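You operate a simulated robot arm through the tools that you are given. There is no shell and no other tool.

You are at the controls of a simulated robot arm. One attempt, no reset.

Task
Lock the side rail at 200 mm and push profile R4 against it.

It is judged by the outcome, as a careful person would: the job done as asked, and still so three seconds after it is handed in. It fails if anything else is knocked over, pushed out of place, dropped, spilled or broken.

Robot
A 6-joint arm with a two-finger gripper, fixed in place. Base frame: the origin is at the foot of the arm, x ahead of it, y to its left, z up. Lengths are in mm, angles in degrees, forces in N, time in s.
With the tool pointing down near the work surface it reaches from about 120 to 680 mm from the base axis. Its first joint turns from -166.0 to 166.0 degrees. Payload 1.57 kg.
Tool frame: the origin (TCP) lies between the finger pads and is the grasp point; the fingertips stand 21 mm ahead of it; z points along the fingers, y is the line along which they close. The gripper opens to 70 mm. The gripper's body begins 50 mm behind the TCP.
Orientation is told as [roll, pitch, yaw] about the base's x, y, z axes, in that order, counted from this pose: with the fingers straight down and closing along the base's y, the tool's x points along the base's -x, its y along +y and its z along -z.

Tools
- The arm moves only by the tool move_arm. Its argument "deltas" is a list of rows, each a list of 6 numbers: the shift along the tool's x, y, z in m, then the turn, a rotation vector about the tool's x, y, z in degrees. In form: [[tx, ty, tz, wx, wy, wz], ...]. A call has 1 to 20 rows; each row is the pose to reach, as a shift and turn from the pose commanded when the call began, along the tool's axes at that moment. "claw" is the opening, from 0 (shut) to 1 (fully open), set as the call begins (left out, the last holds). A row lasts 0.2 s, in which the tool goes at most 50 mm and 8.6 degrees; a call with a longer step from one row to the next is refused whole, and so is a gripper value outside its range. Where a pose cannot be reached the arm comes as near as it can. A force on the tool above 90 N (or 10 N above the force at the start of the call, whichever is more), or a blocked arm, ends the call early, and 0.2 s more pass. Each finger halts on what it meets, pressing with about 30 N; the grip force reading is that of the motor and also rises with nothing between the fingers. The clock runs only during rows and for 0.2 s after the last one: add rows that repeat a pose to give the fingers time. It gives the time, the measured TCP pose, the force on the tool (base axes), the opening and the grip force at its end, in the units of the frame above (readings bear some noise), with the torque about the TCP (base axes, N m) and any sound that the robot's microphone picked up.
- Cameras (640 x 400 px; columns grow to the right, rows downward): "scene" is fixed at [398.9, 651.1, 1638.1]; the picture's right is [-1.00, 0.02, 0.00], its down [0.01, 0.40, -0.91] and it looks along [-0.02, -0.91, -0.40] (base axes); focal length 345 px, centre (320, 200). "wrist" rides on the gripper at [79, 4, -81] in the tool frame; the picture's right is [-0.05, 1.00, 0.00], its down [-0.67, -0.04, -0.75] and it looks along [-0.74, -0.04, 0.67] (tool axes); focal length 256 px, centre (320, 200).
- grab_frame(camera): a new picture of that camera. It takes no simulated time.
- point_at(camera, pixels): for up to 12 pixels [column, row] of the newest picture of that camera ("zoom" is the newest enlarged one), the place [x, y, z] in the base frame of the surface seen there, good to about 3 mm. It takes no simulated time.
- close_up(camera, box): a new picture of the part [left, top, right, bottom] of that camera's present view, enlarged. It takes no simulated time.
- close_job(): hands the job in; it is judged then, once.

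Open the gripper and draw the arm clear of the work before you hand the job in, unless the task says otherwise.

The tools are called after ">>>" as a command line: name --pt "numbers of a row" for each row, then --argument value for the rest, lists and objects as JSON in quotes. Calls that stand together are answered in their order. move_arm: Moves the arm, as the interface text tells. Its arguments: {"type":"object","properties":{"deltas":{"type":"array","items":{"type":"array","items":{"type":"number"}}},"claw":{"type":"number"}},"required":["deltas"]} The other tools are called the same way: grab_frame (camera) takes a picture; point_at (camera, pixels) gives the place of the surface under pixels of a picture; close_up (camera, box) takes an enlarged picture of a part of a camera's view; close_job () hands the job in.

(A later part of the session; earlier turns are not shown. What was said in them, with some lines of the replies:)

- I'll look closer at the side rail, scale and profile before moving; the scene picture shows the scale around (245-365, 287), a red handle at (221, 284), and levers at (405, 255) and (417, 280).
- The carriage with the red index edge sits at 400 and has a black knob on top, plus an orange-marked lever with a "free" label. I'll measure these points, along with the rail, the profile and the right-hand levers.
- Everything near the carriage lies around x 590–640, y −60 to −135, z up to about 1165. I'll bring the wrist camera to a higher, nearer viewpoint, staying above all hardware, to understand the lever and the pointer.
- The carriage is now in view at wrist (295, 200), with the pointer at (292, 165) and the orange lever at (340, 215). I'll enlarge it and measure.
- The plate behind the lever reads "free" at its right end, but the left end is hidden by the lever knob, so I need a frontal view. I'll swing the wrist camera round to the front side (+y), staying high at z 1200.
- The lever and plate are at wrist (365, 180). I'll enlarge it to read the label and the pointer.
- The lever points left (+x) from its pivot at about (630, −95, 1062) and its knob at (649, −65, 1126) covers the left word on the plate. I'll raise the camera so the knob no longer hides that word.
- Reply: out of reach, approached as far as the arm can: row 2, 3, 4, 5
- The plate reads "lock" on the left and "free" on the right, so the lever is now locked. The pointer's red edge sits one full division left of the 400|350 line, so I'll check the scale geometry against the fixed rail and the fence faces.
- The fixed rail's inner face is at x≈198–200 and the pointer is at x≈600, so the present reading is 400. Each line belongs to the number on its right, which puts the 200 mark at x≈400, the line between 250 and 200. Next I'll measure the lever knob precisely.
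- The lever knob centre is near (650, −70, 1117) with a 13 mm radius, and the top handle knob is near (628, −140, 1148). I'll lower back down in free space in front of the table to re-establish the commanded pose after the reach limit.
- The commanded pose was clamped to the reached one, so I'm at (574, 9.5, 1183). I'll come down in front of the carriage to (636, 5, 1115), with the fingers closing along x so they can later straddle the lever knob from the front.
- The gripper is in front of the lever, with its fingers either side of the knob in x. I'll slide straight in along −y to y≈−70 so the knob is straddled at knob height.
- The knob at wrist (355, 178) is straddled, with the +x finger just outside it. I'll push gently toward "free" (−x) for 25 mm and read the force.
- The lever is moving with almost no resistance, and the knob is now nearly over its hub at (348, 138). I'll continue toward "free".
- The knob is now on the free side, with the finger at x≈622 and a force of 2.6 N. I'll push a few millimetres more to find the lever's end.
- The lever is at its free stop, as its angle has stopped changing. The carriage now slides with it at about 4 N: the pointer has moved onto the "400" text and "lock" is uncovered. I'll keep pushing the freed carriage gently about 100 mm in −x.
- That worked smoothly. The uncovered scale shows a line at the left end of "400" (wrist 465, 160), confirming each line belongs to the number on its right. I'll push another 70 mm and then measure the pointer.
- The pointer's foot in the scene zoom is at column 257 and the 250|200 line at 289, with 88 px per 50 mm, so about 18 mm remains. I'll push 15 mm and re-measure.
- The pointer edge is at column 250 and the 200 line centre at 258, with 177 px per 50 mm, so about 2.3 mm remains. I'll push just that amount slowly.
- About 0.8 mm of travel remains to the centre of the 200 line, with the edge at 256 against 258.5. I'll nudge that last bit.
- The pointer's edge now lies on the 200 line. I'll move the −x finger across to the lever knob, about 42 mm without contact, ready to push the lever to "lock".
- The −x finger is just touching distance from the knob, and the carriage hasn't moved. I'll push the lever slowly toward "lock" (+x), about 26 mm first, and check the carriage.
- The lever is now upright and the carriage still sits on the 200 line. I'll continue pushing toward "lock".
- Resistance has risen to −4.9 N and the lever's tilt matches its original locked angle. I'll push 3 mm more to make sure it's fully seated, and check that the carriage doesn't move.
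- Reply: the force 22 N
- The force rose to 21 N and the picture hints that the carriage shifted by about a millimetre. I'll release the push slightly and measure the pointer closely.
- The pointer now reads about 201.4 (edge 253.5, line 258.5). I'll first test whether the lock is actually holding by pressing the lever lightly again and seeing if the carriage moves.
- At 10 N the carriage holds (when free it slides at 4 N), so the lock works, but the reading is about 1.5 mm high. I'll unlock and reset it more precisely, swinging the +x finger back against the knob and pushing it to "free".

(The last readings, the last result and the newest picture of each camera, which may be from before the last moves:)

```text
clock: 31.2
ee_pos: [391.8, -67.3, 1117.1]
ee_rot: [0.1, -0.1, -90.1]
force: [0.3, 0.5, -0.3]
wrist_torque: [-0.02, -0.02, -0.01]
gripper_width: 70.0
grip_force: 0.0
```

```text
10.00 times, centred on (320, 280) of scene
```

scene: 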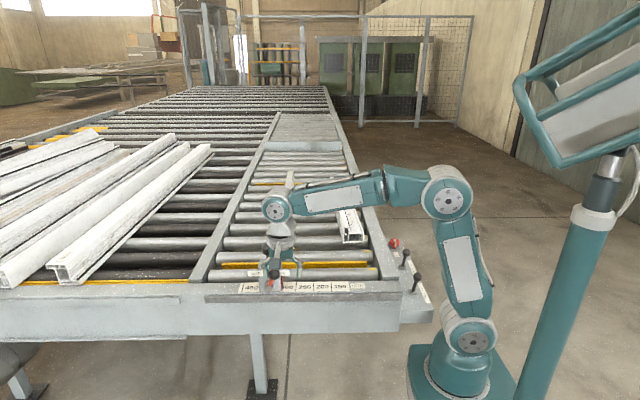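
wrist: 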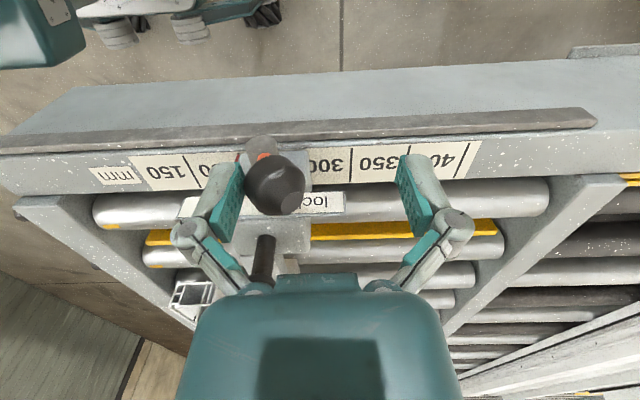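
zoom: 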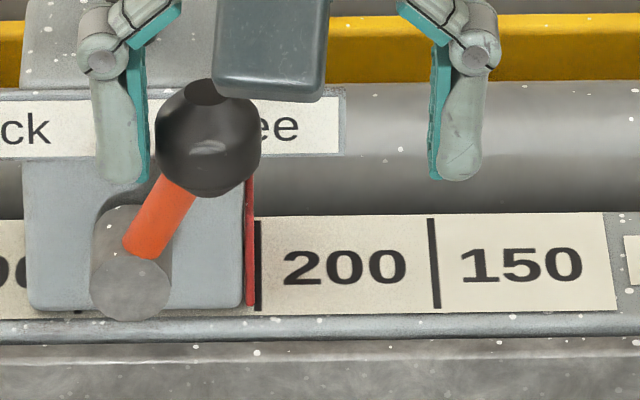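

The lever is back on the free side and the carriage is still at 252.5. I'll push about 3 mm so the edge goes just past the 200 line centre, allowing for the small take-up when locking.

>>> move_arm --pt "0 -0.001 0 0 0 0" --pt "0 -0.002 0 0 0 0" --pt "0 -0.003 0 0 0 0" --pt "0 -0.003 0 0 0 0"

>>> close_up --camera "scene" --box '[290, 260, 350, 300]'

```text
clock: 32.2
ee_pos: [389.6, -66.5, 1117.0]
ee_rot: [0.1, 0.0, -90.0]
force: [5.6, 1.2, 0.7]
wrist_torque: [0.01, -0.05, 0.05]
gripper_width: 70.0
grip_force: 0.1
```

```text
10.00 times, centred on (320, 280) of scene
```

zoom: 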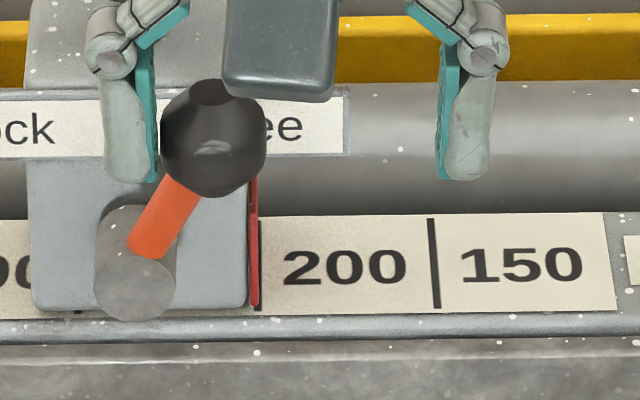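

The edge is at about 257.5, right at the line. I'll add one more millimetre for the take-up.

>>> move_arm --pt "0 -0.0006 0 0 0 0" --pt "0 -0.0012 0 0 0 0" --pt "0 -0.0012 0 0 0 0"

>>> close_up --camera "scene" --box '[290, 260, 350, 300]'

```text
clock: 33.0
ee_pos: [388.1, -67.3, 1116.7]
ee_rot: [0.2, 0.0, -90.1]
force: [5.0, 2.5, 0.6]
wrist_torque: [0.01, -0.02, 0.06]
gripper_width: 70.1
grip_force: 0.2
```

```text
10.00 times, centred on (320, 280) of scene
```

zoom: 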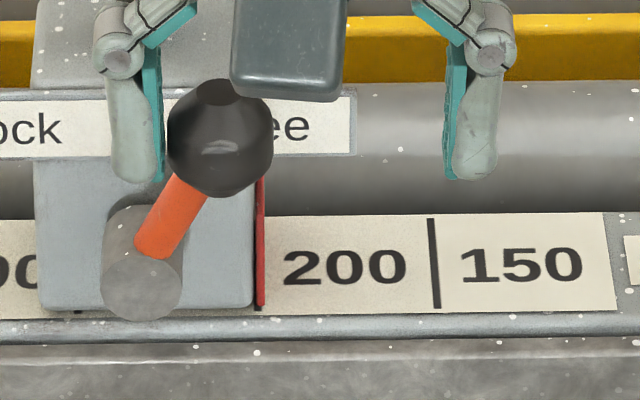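

The edge is at 264, a reading of about 198.5. Now I'll move across and swing the lever toward lock slowly, stopping just before the end.

>>> move_arm --pt "0 0.01 0 0 0 0" --pt "0 0.02 0 0 0 0" --pt "0 0.03 0 0 0 0" --pt "0 0.039 0 0 0 0" --pt "0 0.043 0 0 0 0" --pt "0 0.047 0 0 0 0" --pt "0 0.051 0 0 0 0" --pt "0 0.055 0 0 0 0" --pt "0 0.059 0 0 0 0" --pt "0 0.063 0 0 0 0" --pt "0 0.067 0 0 0 0" --pt "0 0.071 0 0 0 0" --pt "0 0.075 0 0 0 0" --pt "0 0.079 0 0 0 0" --pt "0 0.082 0 0 0 0" --pt "0 0.084 0 0 0 0"

>>> close_up --camera "scene" --box '[290, 260, 350, 300]'

```text
clock: 36.4
ee_pos: [471.2, -67.7, 1116.4]
ee_rot: [0.1, 0.1, -90.1]
force: [0.3, 0.5, 0.1]
wrist_torque: [0.0, 0.0, -0.02]
gripper_width: 69.9
grip_force: 0.1
```

```text
10.00 times, centred on (320, 280) of scene
```

zoom: 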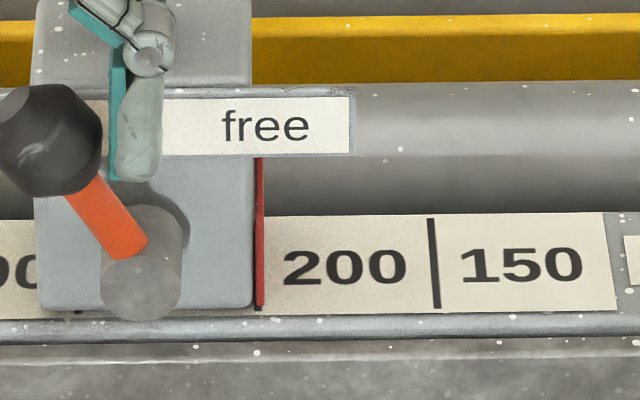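

The carriage is still at 263 and the lever is near its lock tilt with no force. I'll go on in small steps.

>>> move_arm --pt "0 0.001 0 0 0 0" --pt "0 0.002 0 0 0 0" --pt "0 0.003 0 0 0 0" --pt "0 0.003 0 0 0 0"

>>> close_up --camera "scene" --box '[290, 260, 350, 300]'

```text
clock: 37.4
ee_pos: [473.5, -68.7, 1116.3]
ee_rot: [0.0, 0.0, -90.1]
force: [-8.1, 1.5, -4.6]
wrist_torque: [0.05, -0.09, -0.07]
gripper_width: 69.8
grip_force: 0.1
```

```text
10.00 times, centred on (320, 280) of scene
```

zoom: 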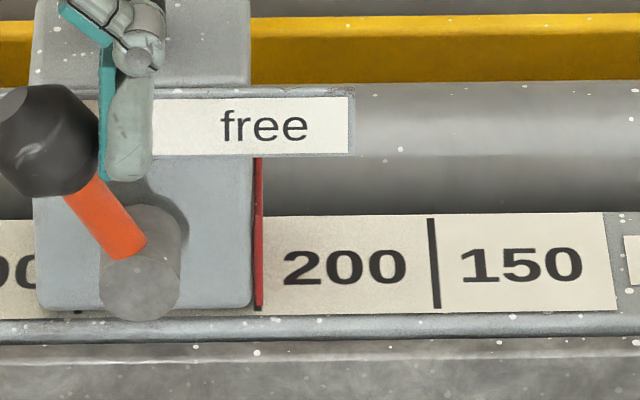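

At 8 N the lever is against its stop and the carriage has only crept to 262. A little more push should seat it and bring the edge to the line.

>>> move_arm --pt "0 0.001 0 0 0 0" --pt "0 0.0015 0 0 0 0"

>>> close_up --camera "scene" --box '[290, 260, 350, 300]'

```text
clock: 38.0
ee_pos: [476.3, -67.9, 1118.2]
ee_rot: [0.1, 0.0, -90.1]
force: [-16.0, 0.4, 1.4]
wrist_torque: [0.09, 0.09, -0.06]
gripper_width: 69.9
grip_force: 0.1
```

```text
10.00 times, centred on (320, 280) of scene
```

zoom: 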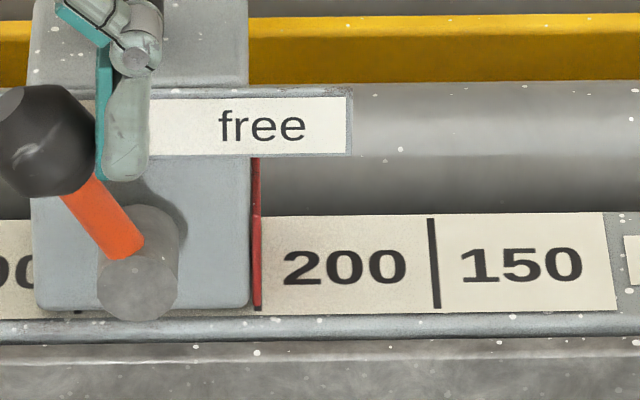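

The edge is at about 260, a reading of about 199.5–200, with the lever hard against lock at 16 N. I'll release the push, back away in +y, and re-check the reading.

>>> move_arm --pt "0 -0.005 0 0 0 0" --pt "0 -0.015 0 0 0 0" --pt "0 -0.02 0 0 0 0" --pt "0.015 -0.02 0 0 0 0" --pt "0.03 -0.02 0 0 0 0" --pt "0.045 -0.02 0 0 0 0" --pt "0.06 -0.02 0 0 0 0" --pt "0.08 -0.02 0 0 0 0" --pt "0.08 -0.02 0 0 0 0"

>>> close_up --camera "scene" --box '[290, 260, 350, 300]'

>>> grab_frame --camera "wrist"

>>> grab_frame --camera "scene"

```text
clock: 40.0
ee_pos: [455.8, 11.4, 1116.3]
ee_rot: [0.0, 0.0, -90.1]
force: [0.0, -0.3, 0.9]
wrist_torque: [0.01, 0.04, 0.02]
gripper_width: 69.9
grip_force: 0.0
```

```text
10.00 times, centred on (320, 280) of scene
```

zoom: 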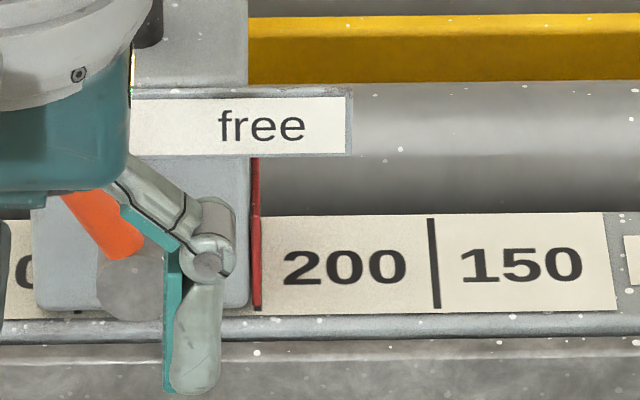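

```text
taken
```

wrist: 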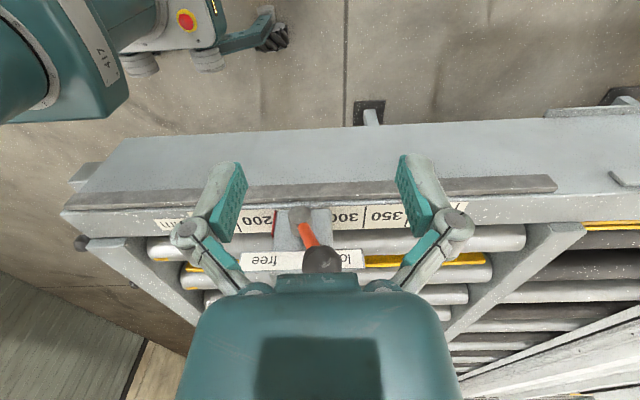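

```text
taken
```

scene: 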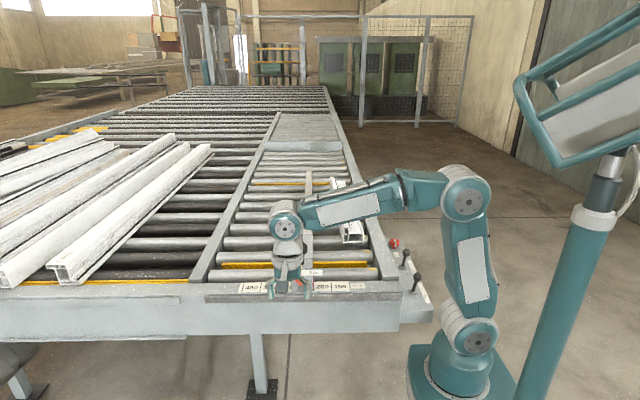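

The reading holds at the 200 line with the lever on "lock". Now I'll rise clear and move over toward the profile end, around (290, −150, 1260), keeping this orientation so the wrist camera looks along −y at R4.

>>> move_arm --pt "0.0 -0.01 -0.03 0 0 0" --pt "0.0 -0.025 -0.065 0 0 0" --pt "0.0 -0.045 -0.1 0 0 0" --pt "-0.01 -0.065 -0.13 0 0 0" --pt "-0.03 -0.09 -0.145 0 0 0" --pt "-0.055 -0.115 -0.145 0 0 0" --pt "-0.085 -0.14 -0.145 0 0 0" --pt "-0.12 -0.155 -0.145 0 0 0" --pt "-0.15 -0.165 -0.145 0 0 0" --pt "-0.16 -0.166 -0.145 0 0 0"

>>> grab_frame --camera "wrist"

>>> grab_frame --camera "scene"

```text
clock: 42.2
ee_pos: [286.9, -148.3, 1260.9]
ee_rot: [0.2, 0.1, -90.2]
force: [0.0, -0.4, 0.7]
wrist_torque: [-0.01, 0.0, 0.02]
gripper_width: 70.2
grip_force: 0.1
```

```text
taken
```

wrist: 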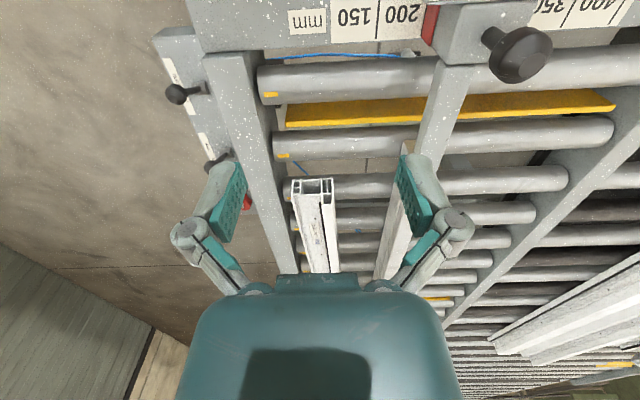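

```text
taken
```

scene: 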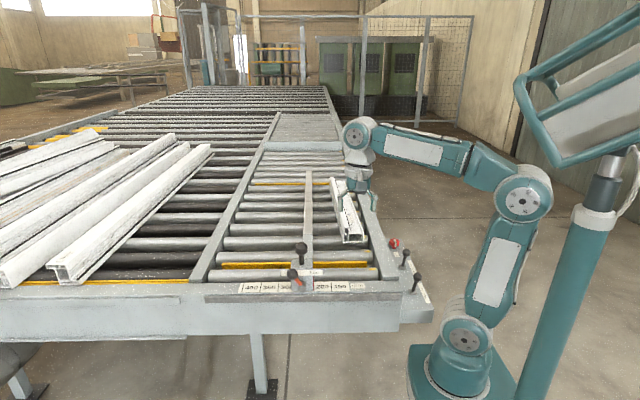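

The view is clear now. I'll check the rail lock unobstructed, take close-ups of the profile, and measure its corners.

>>> close_up --camera "scene" --box '[260, 230, 350, 300]'

>>> close_up --camera "wrist" --box '[240, 120, 440, 290]'

>>> close_up --camera "scene" --box '[290, 160, 400, 250]'

>>> point_at --camera "scene" --pixels '[[333, 178], [337, 200], [342, 225], [347, 235], [355, 232], [362, 235], [362, 241], [345, 241], [353, 215], [348, 200], [309, 220], [312, 240]]'

>>> point_at --camera "wrist" --pixels '[[293, 181], [331, 181], [297, 204], [331, 203], [300, 225], [318, 235], [332, 235], [308, 265], [335, 268], [322, 265], [395, 200], [386, 260]]'

```text
5.71 times, centred on (305, 265) of scene
```

zoom: 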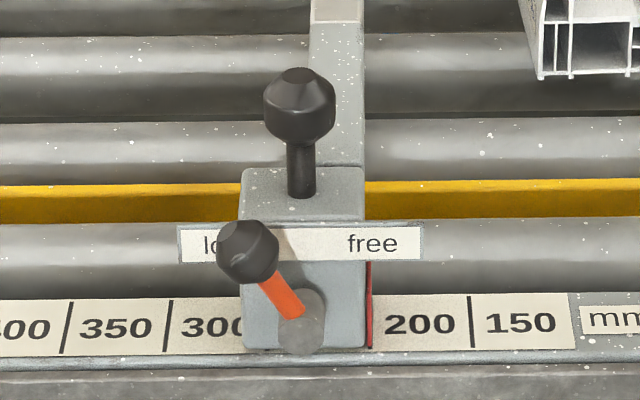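

```text
2.35 times, centred on (340, 205) of wrist
```

zoom: 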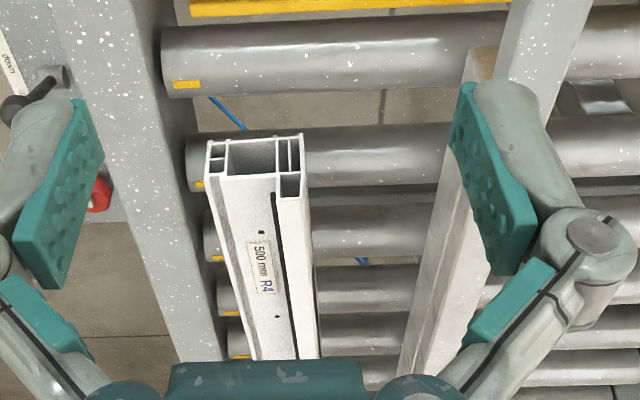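

```text
4.44 times, centred on (345, 205) of scene
```

zoom: 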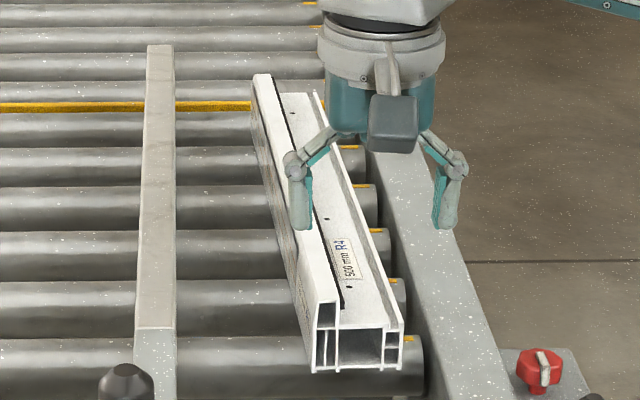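

```text
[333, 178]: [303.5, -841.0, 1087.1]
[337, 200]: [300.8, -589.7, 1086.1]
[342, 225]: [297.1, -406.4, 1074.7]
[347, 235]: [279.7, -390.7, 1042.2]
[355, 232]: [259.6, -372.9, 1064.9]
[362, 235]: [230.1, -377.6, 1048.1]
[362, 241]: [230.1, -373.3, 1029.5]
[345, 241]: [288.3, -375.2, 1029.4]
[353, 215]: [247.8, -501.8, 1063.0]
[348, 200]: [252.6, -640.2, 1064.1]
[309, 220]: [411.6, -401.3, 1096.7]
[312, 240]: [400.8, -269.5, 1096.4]
```

```text
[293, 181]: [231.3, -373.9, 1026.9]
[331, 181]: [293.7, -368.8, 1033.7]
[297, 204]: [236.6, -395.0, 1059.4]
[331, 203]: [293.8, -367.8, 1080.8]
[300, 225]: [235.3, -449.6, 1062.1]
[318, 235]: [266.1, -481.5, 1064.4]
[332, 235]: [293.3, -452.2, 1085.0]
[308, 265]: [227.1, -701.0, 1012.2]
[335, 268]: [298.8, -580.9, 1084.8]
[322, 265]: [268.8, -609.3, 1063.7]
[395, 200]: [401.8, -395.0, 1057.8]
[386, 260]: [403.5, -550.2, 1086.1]
```

The lever is clearly on "lock" with the pointer on the 200 line. R4 spans x≈230–298, y≈−370 to −870 and z≈1015–1087, and the fence's near face is at x≈401. I'll turn the tool so the fingers spread along y and move above the gap beside the profile's right face, near its middle.

>>> move_arm --pt "-0.02 -0.005 0.0 0 0 -6" --pt "-0.045 -0.01 0.0 0 0 -12" --pt "-0.07 -0.016 0.0 0 0 -18" --pt "-0.1 -0.022 0.005 0 0 -24" --pt "-0.13 -0.028 0.012 0 0 -30" --pt "-0.16 -0.034 0.02 0 0 -36" --pt "-0.19 -0.04 0.03 0 0 -42" --pt "-0.22 -0.046 0.04 0 0 -48" --pt "-0.25 -0.052 0.05 0 0 -54" --pt "-0.28 -0.058 0.062 0 0 -60" --pt "-0.31 -0.062 0.074 0 0 -66" --pt "-0.34 -0.066 0.086 0 0 -72" --pt "-0.37 -0.07 0.096 0 0 -78" --pt "-0.395 -0.072 0.104 0 0 -84" --pt "-0.415 -0.074 0.111 0 0 -90" --pt "-0.427 -0.074 0.111 0 0 -90" --pt "-0.427 -0.074 0.111 0 0 -90"

>>> grab_frame --camera "wrist"

>>> grab_frame --camera "scene"

```text
clock: 45.8
ee_pos: [215.0, -575.0, 1149.5]
ee_rot: [0.1, -0.2, -0.1]
force: [-0.6, -0.2, 0.1]
wrist_torque: [-0.02, -0.02, 0.01]
gripper_width: 69.9
grip_force: 0.0
```

```text
taken
```

wrist: 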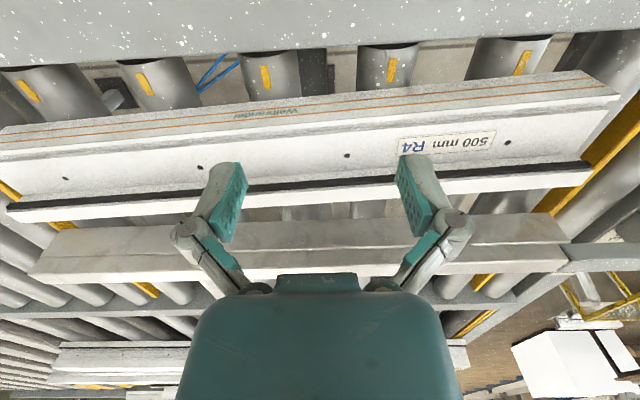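

```text
taken
```

scene: 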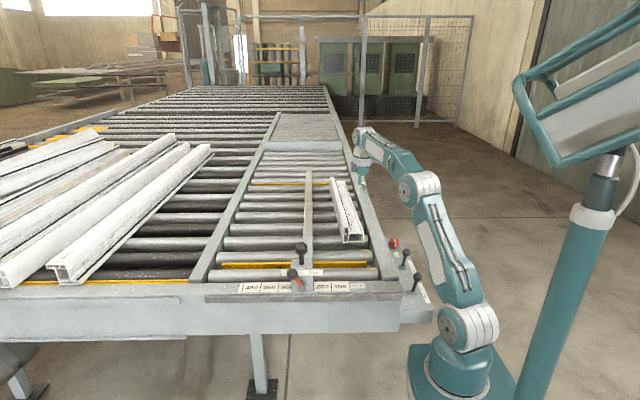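

I'm above the gap, with the profile's right face visible at wrist rows ~90–120 and the fixed rail at the top. I'll measure the face and the rail edge before descending.

>>> point_at --camera "wrist" --pixels '[[50, 145], [150, 125], [250, 110], [350, 98], [450, 90], [560, 78], [620, 97], [5, 140], [320, 38], [450, 30], [390, 60], [263, 72]]'

>>> close_up --camera "wrist" --box '[180, 10, 460, 200]'

>>> point_at --camera "wrist" --pixels '[[12, 200], [592, 165], [30, 270], [555, 225], [300, 195], [590, 175], [20, 215], [575, 240], [150, 250], [300, 220], [300, 245], [500, 245]]'

```text
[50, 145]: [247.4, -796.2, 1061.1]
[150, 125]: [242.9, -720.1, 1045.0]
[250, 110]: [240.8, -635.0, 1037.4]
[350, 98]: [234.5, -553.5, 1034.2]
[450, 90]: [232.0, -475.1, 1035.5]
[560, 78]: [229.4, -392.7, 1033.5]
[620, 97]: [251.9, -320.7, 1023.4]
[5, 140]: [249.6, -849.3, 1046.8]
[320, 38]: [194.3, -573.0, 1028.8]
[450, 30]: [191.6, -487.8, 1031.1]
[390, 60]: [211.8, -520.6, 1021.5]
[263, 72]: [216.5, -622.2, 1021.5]
```

```text
2.11 times, centred on (320, 105) of wrist
```

zoom: 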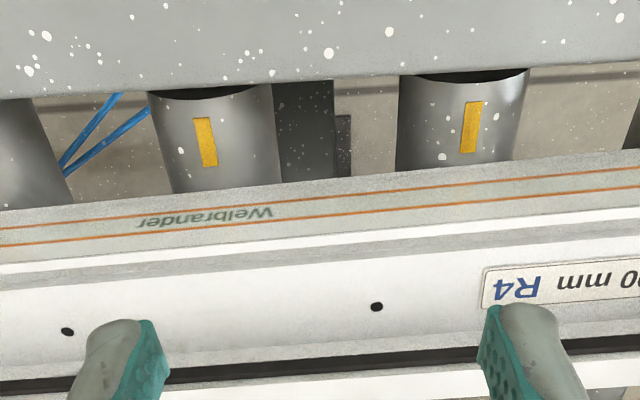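

```text
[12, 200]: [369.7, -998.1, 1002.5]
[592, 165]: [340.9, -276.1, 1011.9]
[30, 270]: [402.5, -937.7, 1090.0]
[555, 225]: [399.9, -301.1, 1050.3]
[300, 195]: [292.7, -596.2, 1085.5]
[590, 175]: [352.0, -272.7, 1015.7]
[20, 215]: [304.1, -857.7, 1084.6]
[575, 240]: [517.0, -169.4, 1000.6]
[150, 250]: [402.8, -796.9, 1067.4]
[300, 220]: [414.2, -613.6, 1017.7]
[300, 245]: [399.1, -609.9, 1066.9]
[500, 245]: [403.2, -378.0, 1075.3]
```

The profile's right face is at x≈233 (y −530) to 239 (y −620), and the roller tops are at z≈1021. I'll descend straight down in the gap at x≈213 to TCP z 1057, putting the fingertips at ~1036.

>>> move_arm --pt "0.001 0 0.02 0 0 0" --pt "0.002 0 0.04 0 0 0" --pt "0.002 0 0.06 0 0 0" --pt "0.002 0 0.075 0 0 0" --pt "0.002 0 0.086 0 0 0" --pt "0.002 0 0.0925 0 0 0" --pt "0.002 0 0.0925 0 0 0"

>>> grab_frame --camera "wrist"

>>> close_up --camera "scene" --box '[290, 130, 410, 250]'

```text
clock: 47.4
ee_pos: [213.7, -575.3, 1057.4]
ee_rot: [0.1, -0.1, -0.2]
force: [0.3, 0.0, 0.0]
wrist_torque: [0.0, -0.02, 0.04]
gripper_width: 69.9
grip_force: 0.1
```

```text
taken
```

wrist: 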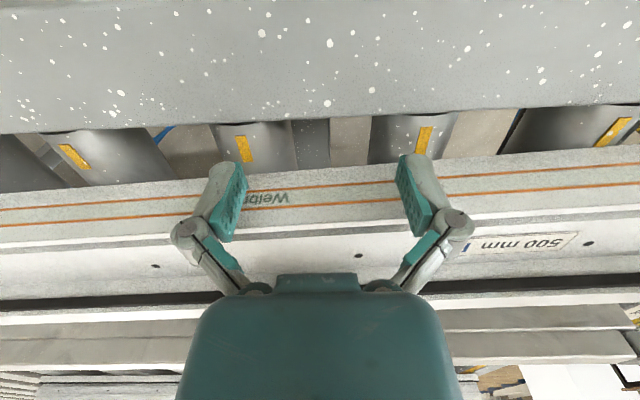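

```text
3.33 times, centred on (350, 190) of scene
```

zoom: 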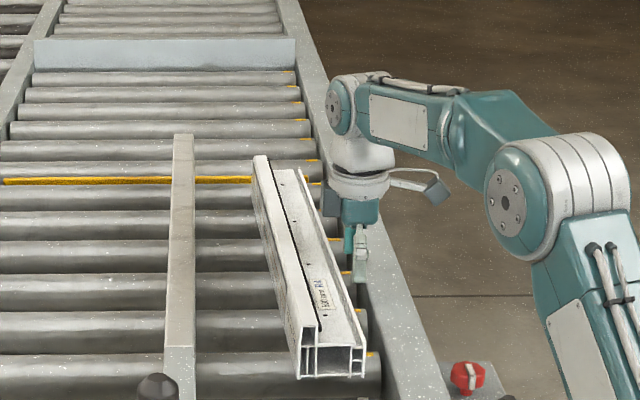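

The fingers are in the gap beside the profile with no contact. I'll push slowly in +x for 35 mm and check how the profile follows.

>>> move_arm --pt "-0.005 0 0 0 0 0" --pt "-0.01 0 0 0 0 0" --pt "-0.015 0 0 0 0 0" --pt "-0.02 0 0 0 0 0" --pt "-0.025 0 0 0 0 0" --pt "-0.03 0 0 0 0 0" --pt "-0.035 0 0 0 0 0"

>>> grab_frame --camera "wrist"

>>> close_up --camera "scene" --box '[290, 130, 410, 250]'

```text
clock: 49.0
ee_pos: [248.3, -576.4, 1059.7]
ee_rot: [0.1, 0.0, -0.1]
force: [-2.2, -0.1, 1.4]
wrist_torque: [-0.02, 0.03, -0.09]
gripper_width: 69.8
grip_force: 0.1
```

```text
taken
```

wrist: 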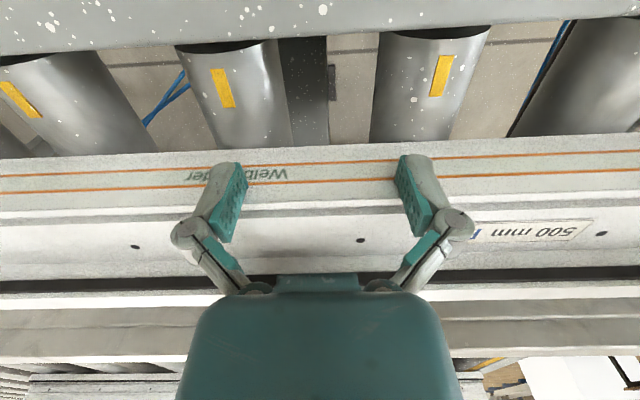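

```text
3.33 times, centred on (350, 190) of scene
```

zoom: 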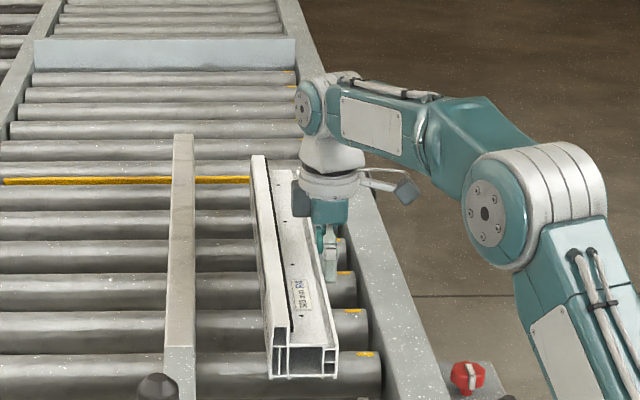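

The profile follows at about 2 N and has squared up against both fingers. I'll continue about 60 mm at the same pace.

>>> move_arm --pt "-0.004 0 0 0 0 0" --pt "-0.009 0 0 0 0 0" --pt "-0.014 0 0 0 0 0" --pt "-0.019 0 0 0 0 0" --pt "-0.024 0 0 0 0 0" --pt "-0.029 0 0 0 0 0" --pt "-0.034 0 0 0 0 0" --pt "-0.039 0 0 0 0 0" --pt "-0.044 0 0 0 0 0" --pt "-0.049 0 0 0 0 0" --pt "-0.054 0 0 0 0 0" --pt "-0.058 0 0 0 0 0" --pt "-0.06 0 0 0 0 0"

>>> grab_frame --camera "wrist"

>>> close_up --camera "scene" --box '[290, 130, 410, 250]'

```text
clock: 51.8
ee_pos: [307.5, -577.1, 1058.4]
ee_rot: [0.0, -0.2, -0.1]
force: [-2.4, -0.6, 0.9]
wrist_torque: [-0.05, -0.03, -0.07]
gripper_width: 70.0
grip_force: 0.0
```

```text
taken
```

wrist: 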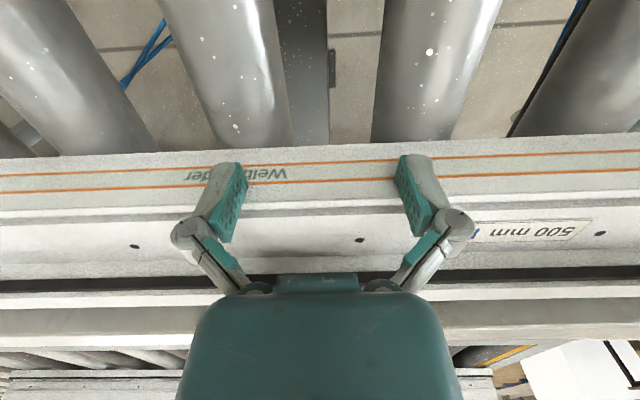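

```text
3.33 times, centred on (350, 190) of scene
```

zoom: 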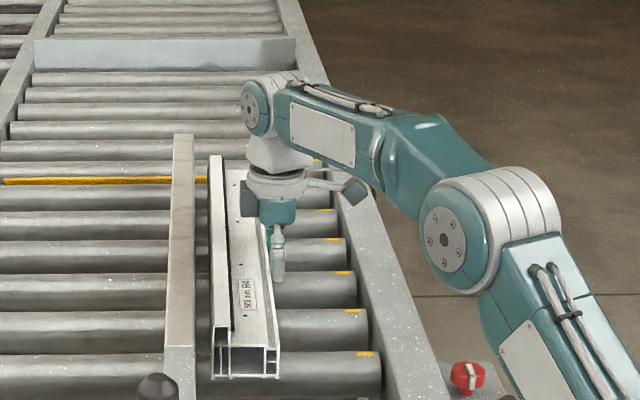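

About 15 mm of gap remains, with a force of 2.4 N. I'll continue slowly for 12 mm, then feel for contact.

>>> move_arm --pt "-0.003 0 0 0 0 0" --pt "-0.006 0 0 0 0 0" --pt "-0.009 0 0 0 0 0" --pt "-0.012 0 0 0 0 0" --pt "-0.012 0 0 0 0 0"

>>> close_up --camera "scene" --box '[290, 160, 370, 250]'

>>> grab_frame --camera "wrist"

```text
clock: 53.0
ee_pos: [320.2, -576.9, 1057.3]
ee_rot: [0.2, 0.0, -0.1]
force: [-1.6, -0.4, -0.7]
wrist_torque: [0.0, -0.01, -0.12]
gripper_width: 70.0
grip_force: 0.1
```

```text
4.44 times, centred on (330, 205) of scene
```

zoom: 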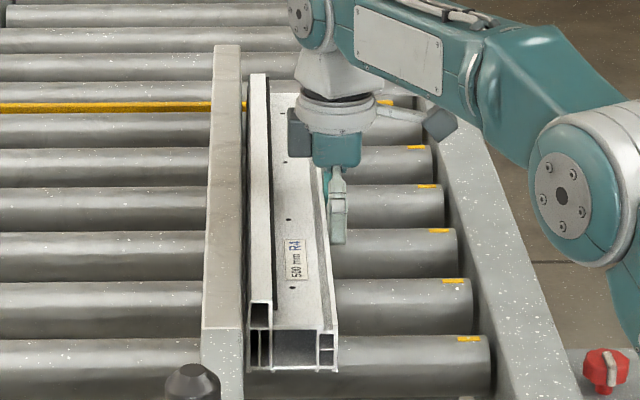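

```text
taken
```

wrist: 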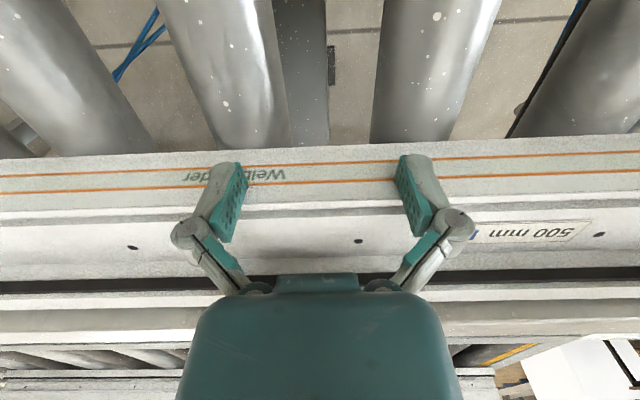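

Only a few millimetres remain. I'll creep 1 mm per row and watch for the force rise at contact.

>>> move_arm --pt "-0.001 0 0 0 0 0" --pt "-0.002 0 0 0 0 0" --pt "-0.003 0 0 0 0 0"

>>> close_up --camera "scene" --box '[300, 160, 360, 250]'

```text
clock: 53.8
ee_pos: [323.4, -576.8, 1058.0]
ee_rot: [0.1, -0.1, -0.2]
force: [-2.4, 1.3, 0.2]
wrist_torque: [-0.03, 0.01, -0.08]
gripper_width: 69.8
grip_force: 0.1
```

```text
4.44 times, centred on (330, 205) of scene
```

zoom: 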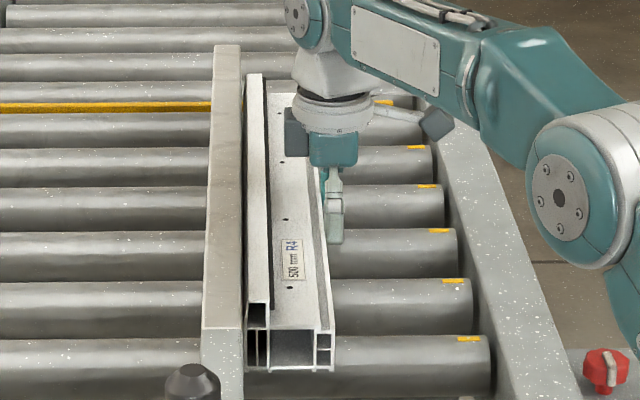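

It's nearly touching, with no force rise yet. I'll keep creeping.

>>> move_arm --pt "-0.001 0 0 0 0 0" --pt "-0.002 0 0 0 0 0"

>>> close_up --camera "scene" --box '[300, 160, 360, 250]'

```text
clock: 54.4
ee_pos: [325.2, -577.2, 1057.5]
ee_rot: [0.1, -0.1, -0.1]
force: [-8.0, 2.8, -1.9]
wrist_torque: [-0.04, 0.04, 0.36]
gripper_width: 69.8
grip_force: 0.0
```

```text
4.44 times, centred on (330, 205) of scene
```

zoom: 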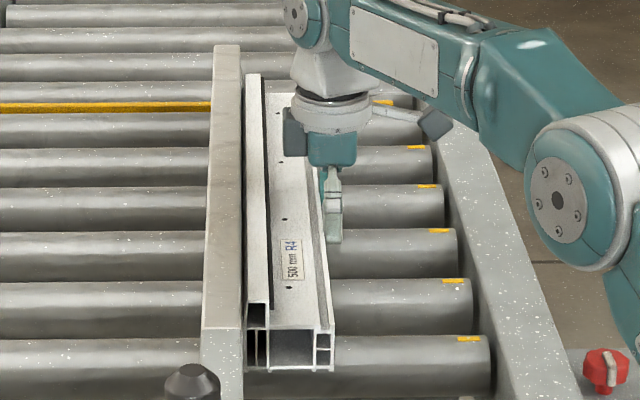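

Contact: the force rose to 8 N, with the torque showing most of it on the near finger. I'll check whether the profile is flush at both ends.

>>> close_up --camera "scene" --box '[305, 165, 335, 185]'

>>> close_up --camera "scene" --box '[300, 215, 340, 245]'

>>> grab_frame --camera "wrist"

```text
16.00 times, centred on (320, 175) of scene
```

zoom: 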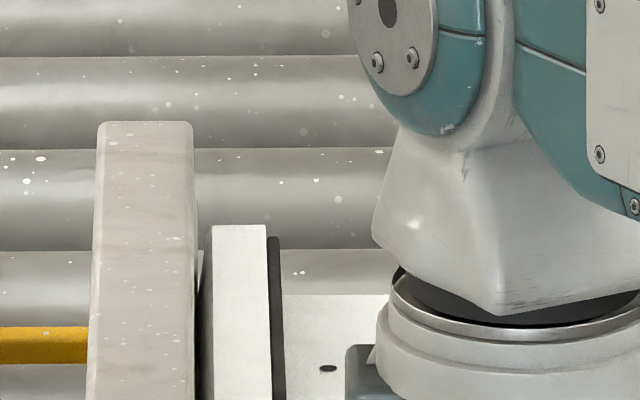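

```text
13.33 times, centred on (320, 230) of scene
```

zoom: 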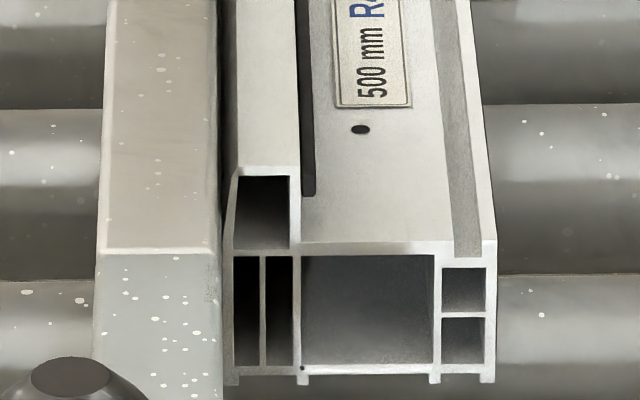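

```text
taken
```

wrist: 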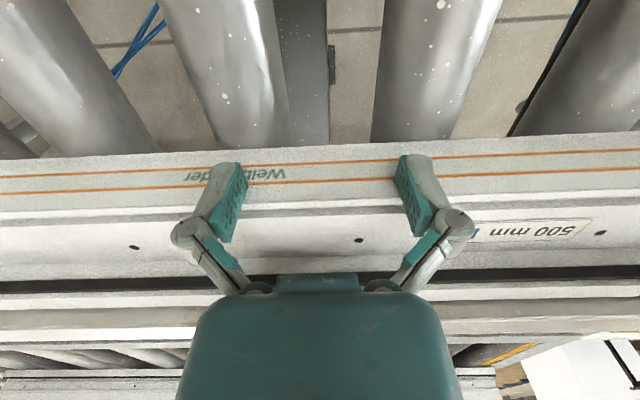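

The contact force is mostly on the near finger, so the far end could still have a slight gap. I'll yaw the tool slightly so the far finger leads, which presses the profile flush by pivoting it about its near contact.

>>> move_arm --pt "0 0 0 0 0 -0.7" --pt "0 0 0 0 0 -1.4" --pt "0 0 0 0 0 -2.0" --pt "0 0 0 0 0 -2.0"

>>> close_up --camera "scene" --box '[305, 165, 335, 185]'

>>> close_up --camera "scene" --box '[300, 215, 340, 245]'

```text
clock: 55.4
ee_pos: [324.3, -578.0, 1058.2]
ee_rot: [0.0, -0.2, 1.8]
force: [-14.2, -2.5, -1.4]
wrist_torque: [0.08, 0.06, -0.71]
gripper_width: 69.9
grip_force: 0.0
```

```text
16.00 times, centred on (320, 175) of scene
```

zoom: 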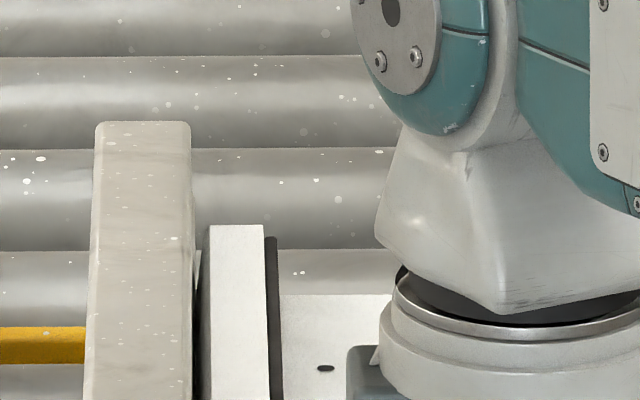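

```text
13.33 times, centred on (320, 230) of scene
```

zoom: 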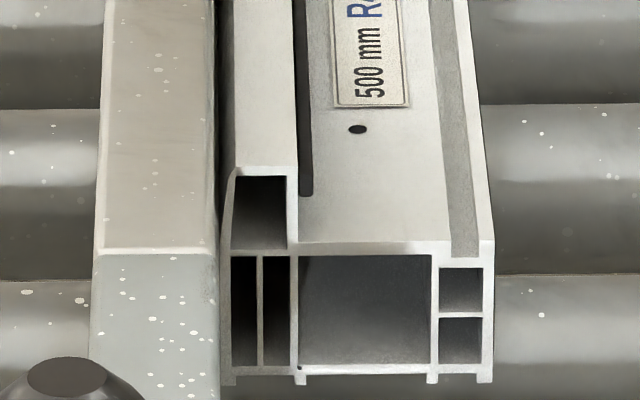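

The force shifted to the far finger with no further profile rotation, so it's flush. I'll back off in −x right away, undo the yaw, and check both the pointer and the gap.

>>> move_arm --pt "0.003 0 0 0 0 0.7" --pt "0.01 0 0 0 0 2" --pt "0.02 0 0 0 0 2" --pt "0.035 0 0 0 0 2" --pt "0.05 0 0 0 0 2" --pt "0.05 0 0 0 0 2"

>>> close_up --camera "scene" --box '[290, 260, 350, 300]'

>>> close_up --camera "scene" --box '[305, 165, 335, 185]'

>>> close_up --camera "scene" --box '[300, 215, 340, 245]'

>>> grab_frame --camera "wrist"

```text
clock: 56.8
ee_pos: [274.7, -577.9, 1058.5]
ee_rot: [0.1, -0.1, -0.1]
force: [0.0, -0.1, -0.1]
wrist_torque: [-0.01, -0.01, -0.01]
gripper_width: 69.9
grip_force: 0.2
```

```text
10.00 times, centred on (320, 280) of scene
```

zoom: 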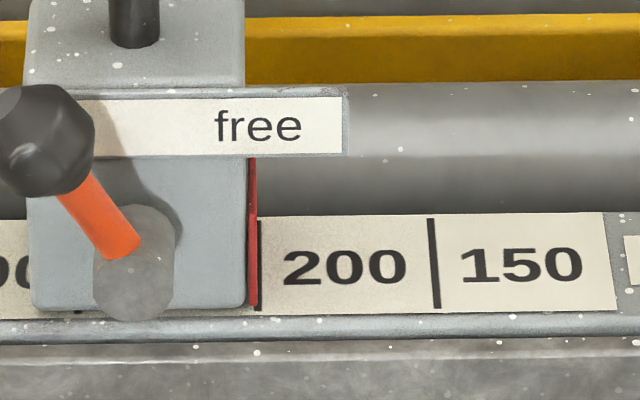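

```text
16.00 times, centred on (320, 175) of scene
```

zoom: 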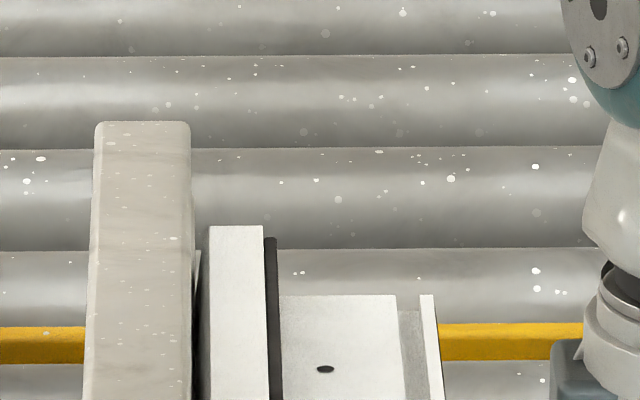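

```text
13.33 times, centred on (320, 230) of scene
```

zoom: 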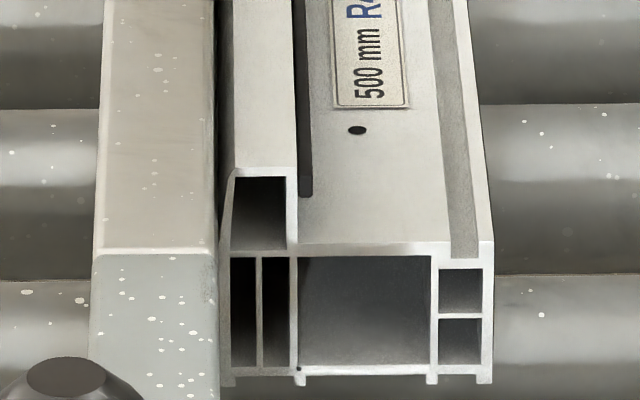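

```text
taken
```

wrist: 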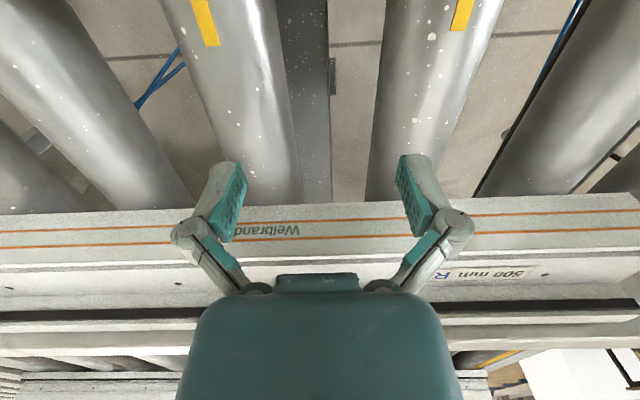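

The pointer reads 200.5 at most (edge 256.5, line centre 258.5), and the profile's foot meets the fence at both ends in the zooms. I'll lift straight up, then move to the near end to inspect the contact line from above.

>>> move_arm --pt "0 0 -0.025 0 0 0" --pt "0 0 -0.055 0 0 0" --pt "0 0 -0.085 0 0 0" --pt "0 0.01 -0.1 0 0 0" --pt "-0.005 0.035 -0.115 0 0 7" --pt "-0.012 0.065 -0.13 0 0 14" --pt "-0.02 0.095 -0.145 0 0 21" --pt "-0.028 0.13 -0.16 0 0 28" --pt "-0.036 0.165 -0.172 0 0 35" --pt "-0.044 0.2 -0.182 0 0 42" --pt "-0.054 0.235 -0.19 0 0 49" --pt "-0.064 0.27 -0.192 0 0 56" --pt "-0.074 0.305 -0.192 0 0 63" --pt "-0.084 0.34 -0.192 0 0 70" --pt "-0.094 0.375 -0.192 0 0 77" --pt "-0.101 0.4 -0.192 0 0 84" --pt "-0.105 0.418 -0.192 0 0 90" --pt "-0.105 0.418 -0.192 0 0 90"

>>> grab_frame --camera "wrist"

>>> grab_frame --camera "scene"

```text
clock: 60.6
ee_pos: [379.9, -157.7, 1250.2]
ee_rot: [0.1, 0.0, -90.2]
force: [-0.6, -0.2, -0.1]
wrist_torque: [0.01, 0.01, 0.0]
gripper_width: 70.1
grip_force: 0.1
```

```text
taken
```

wrist: 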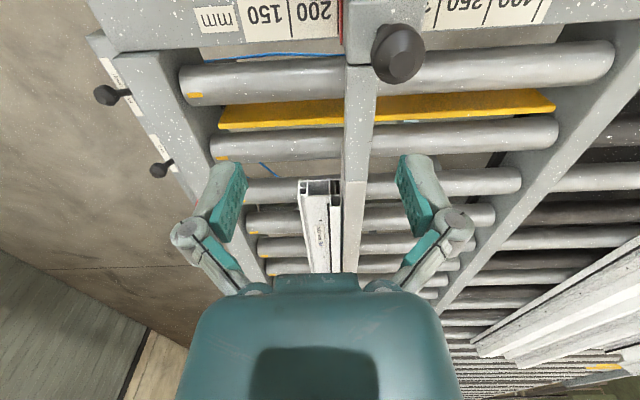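

```text
taken
```

scene: 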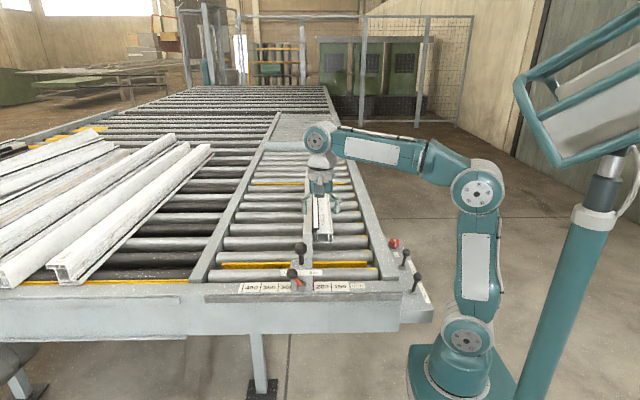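

The profile lies alongside the fence in the wrist view at (325–345, 180–270). I'll zoom in on the contact line and the pointer.

>>> close_up --camera "wrist" --box '[280, 165, 370, 275]'

>>> close_up --camera "wrist" --box '[300, 0, 380, 60]'

>>> close_up --camera "scene" --box '[270, 235, 350, 300]'

```text
3.64 times, centred on (325, 220) of wrist
```

zoom: 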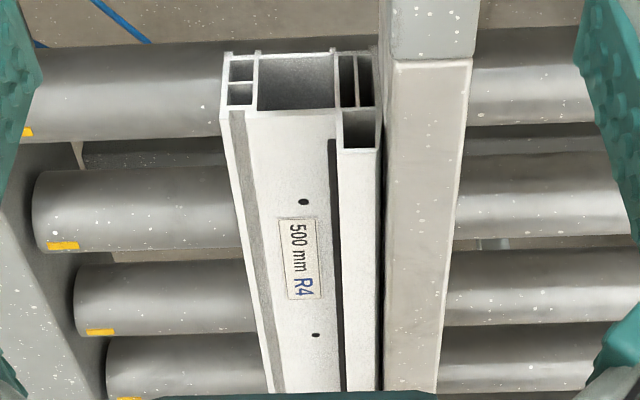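

```text
6.67 times, centred on (340, 30) of wrist
```

zoom: 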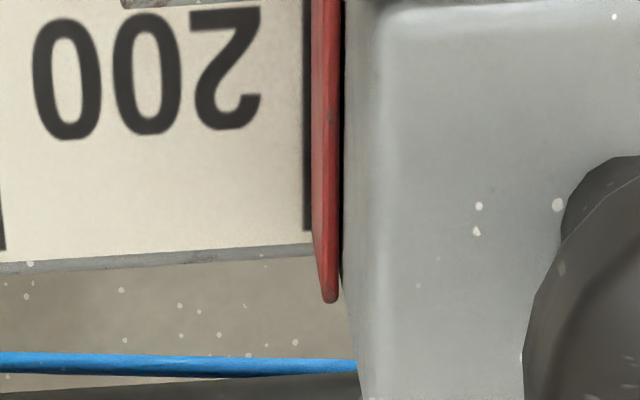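

```text
6.15 times, centred on (310, 268) of scene
```

zoom: 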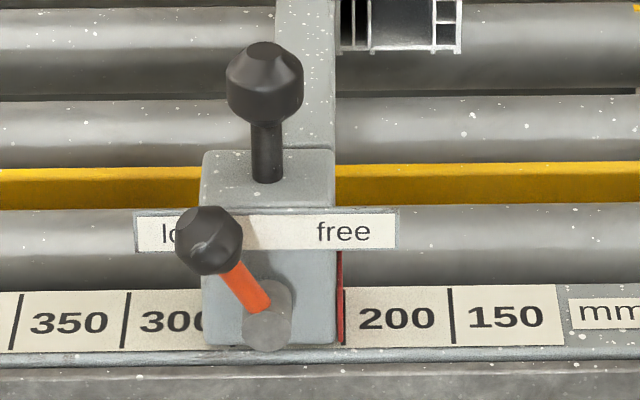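

The lever is on "lock" and the pointer is on the 200 line. I'll take one tighter look at the foot of the contact near the profile's front end, and at the far end.

>>> close_up --camera "wrist" --box '[325, 170, 355, 195]'

>>> close_up --camera "wrist" --box '[320, 235, 350, 275]'

>>> close_up --camera "scene" --box '[305, 225, 325, 248]'

```text
16.00 times, centred on (340, 182) of wrist
```

zoom: 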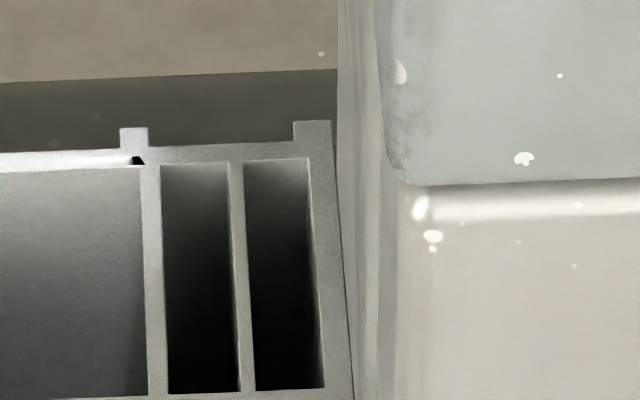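

```text
10.00 times, centred on (335, 255) of wrist
```

zoom: 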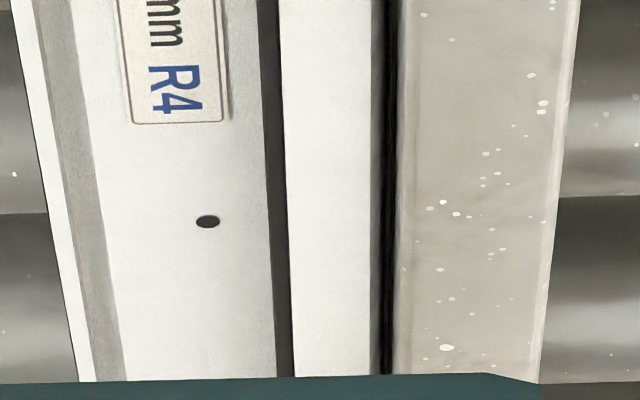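

```text
16.00 times, centred on (315, 236) of scene
```

zoom: 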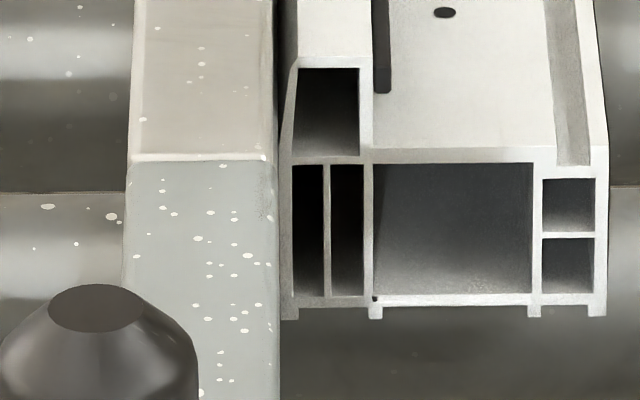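

The front zoom shows the profile's side wall seated directly on the fence face, with no visible gap, and the rail is locked on the 200 line. The gripper is already open, so I'll draw the arm back and up, clear of the table.

>>> move_arm --pt "0.01 -0.01 -0.015 0 0 0" --pt "0.03 -0.02 -0.03 0 0 0" --pt "0.055 -0.035 -0.045 0 0 0" --pt "0.085 -0.05 -0.06 0 0 0" --pt "0.115 -0.065 -0.07 0 0 0" --pt "0.145 -0.08 -0.07 0 0 0" --pt "0.17 -0.09 -0.07 0 0 0" --pt "0.185 -0.1 -0.07 0 0 0" --pt "0.19 -0.1 -0.07 0 0 0" --pt "0.19 -0.1 -0.07 0 0 0" --claw 1

>>> grab_frame --camera "scene"

>>> close_up --camera "scene" --box '[290, 260, 350, 300]'

>>> close_up --camera "scene" --box '[280, 160, 370, 260]'

```text
clock: 62.8
ee_pos: [279.6, 30.5, 1321.0]
ee_rot: [0.2, -0.1, -90.1]
force: [0.5, -0.4, 0.8]
wrist_torque: [-0.01, -0.02, 0.0]
gripper_width: 69.9
grip_force: 0.1
```

```text
taken
```

scene: 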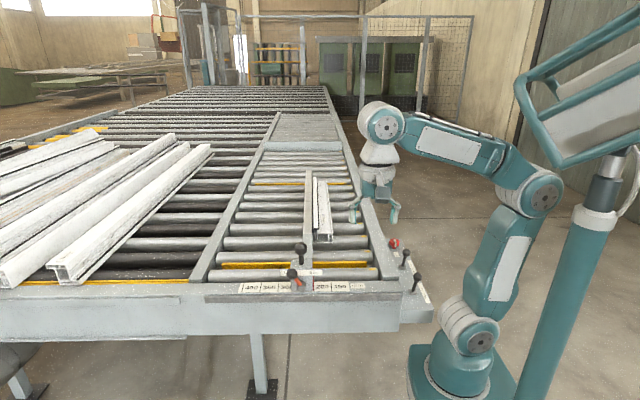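

```text
10.00 times, centred on (320, 280) of scene
```

zoom: 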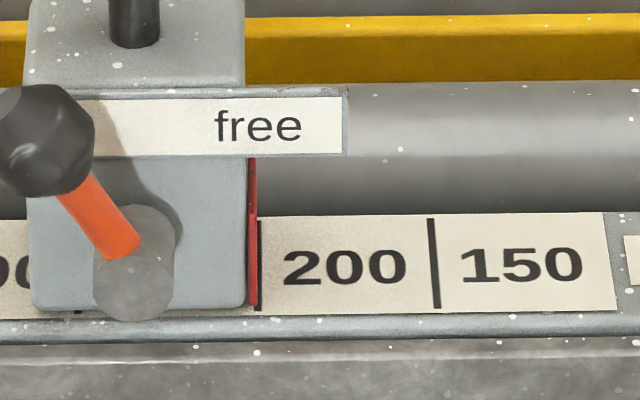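

```text
4.00 times, centred on (325, 210) of scene
```

zoom: 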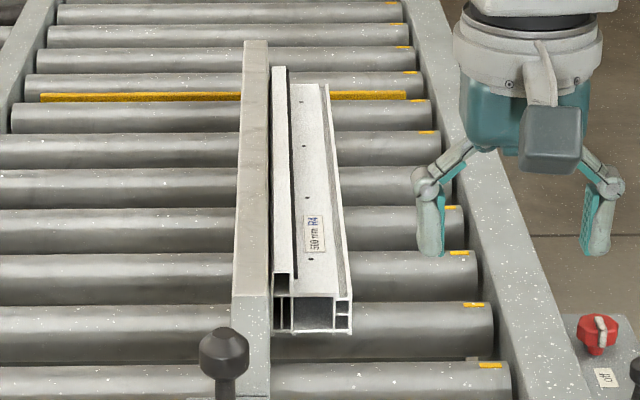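

The pointer is on the 200 line, the lever is at "lock", R4 lies flush along the fence, nothing else has moved, and the arm is clear with the gripper open. I'm handing the job in.

>>> close_job

```text
The job is handed in.
```

The side rail is locked at 200 mm, and profile R4 is pushed flush against it along its whole length. I've handed the job in; no verdict came back.

- **Rail position:** the pointer sits on the 200 line and reads about 200.5 mm, with the lever fully over on "lock". My first lock came out about 1.5 mm high, so I unlocked it and set it again.
- **Lock under load:** the locked rail still creeps slightly when pushed. It moved a little under 1 mm when I pressed the profile against it at up to 14 N, and that movement is included in the reading.
- **Profile contact:** close-ups show R4's side wall against the rail at both ends, with no visible gap.
- **Everything else:** nothing else was touched, and the arm is drawn back clear of the table with the gripper open.
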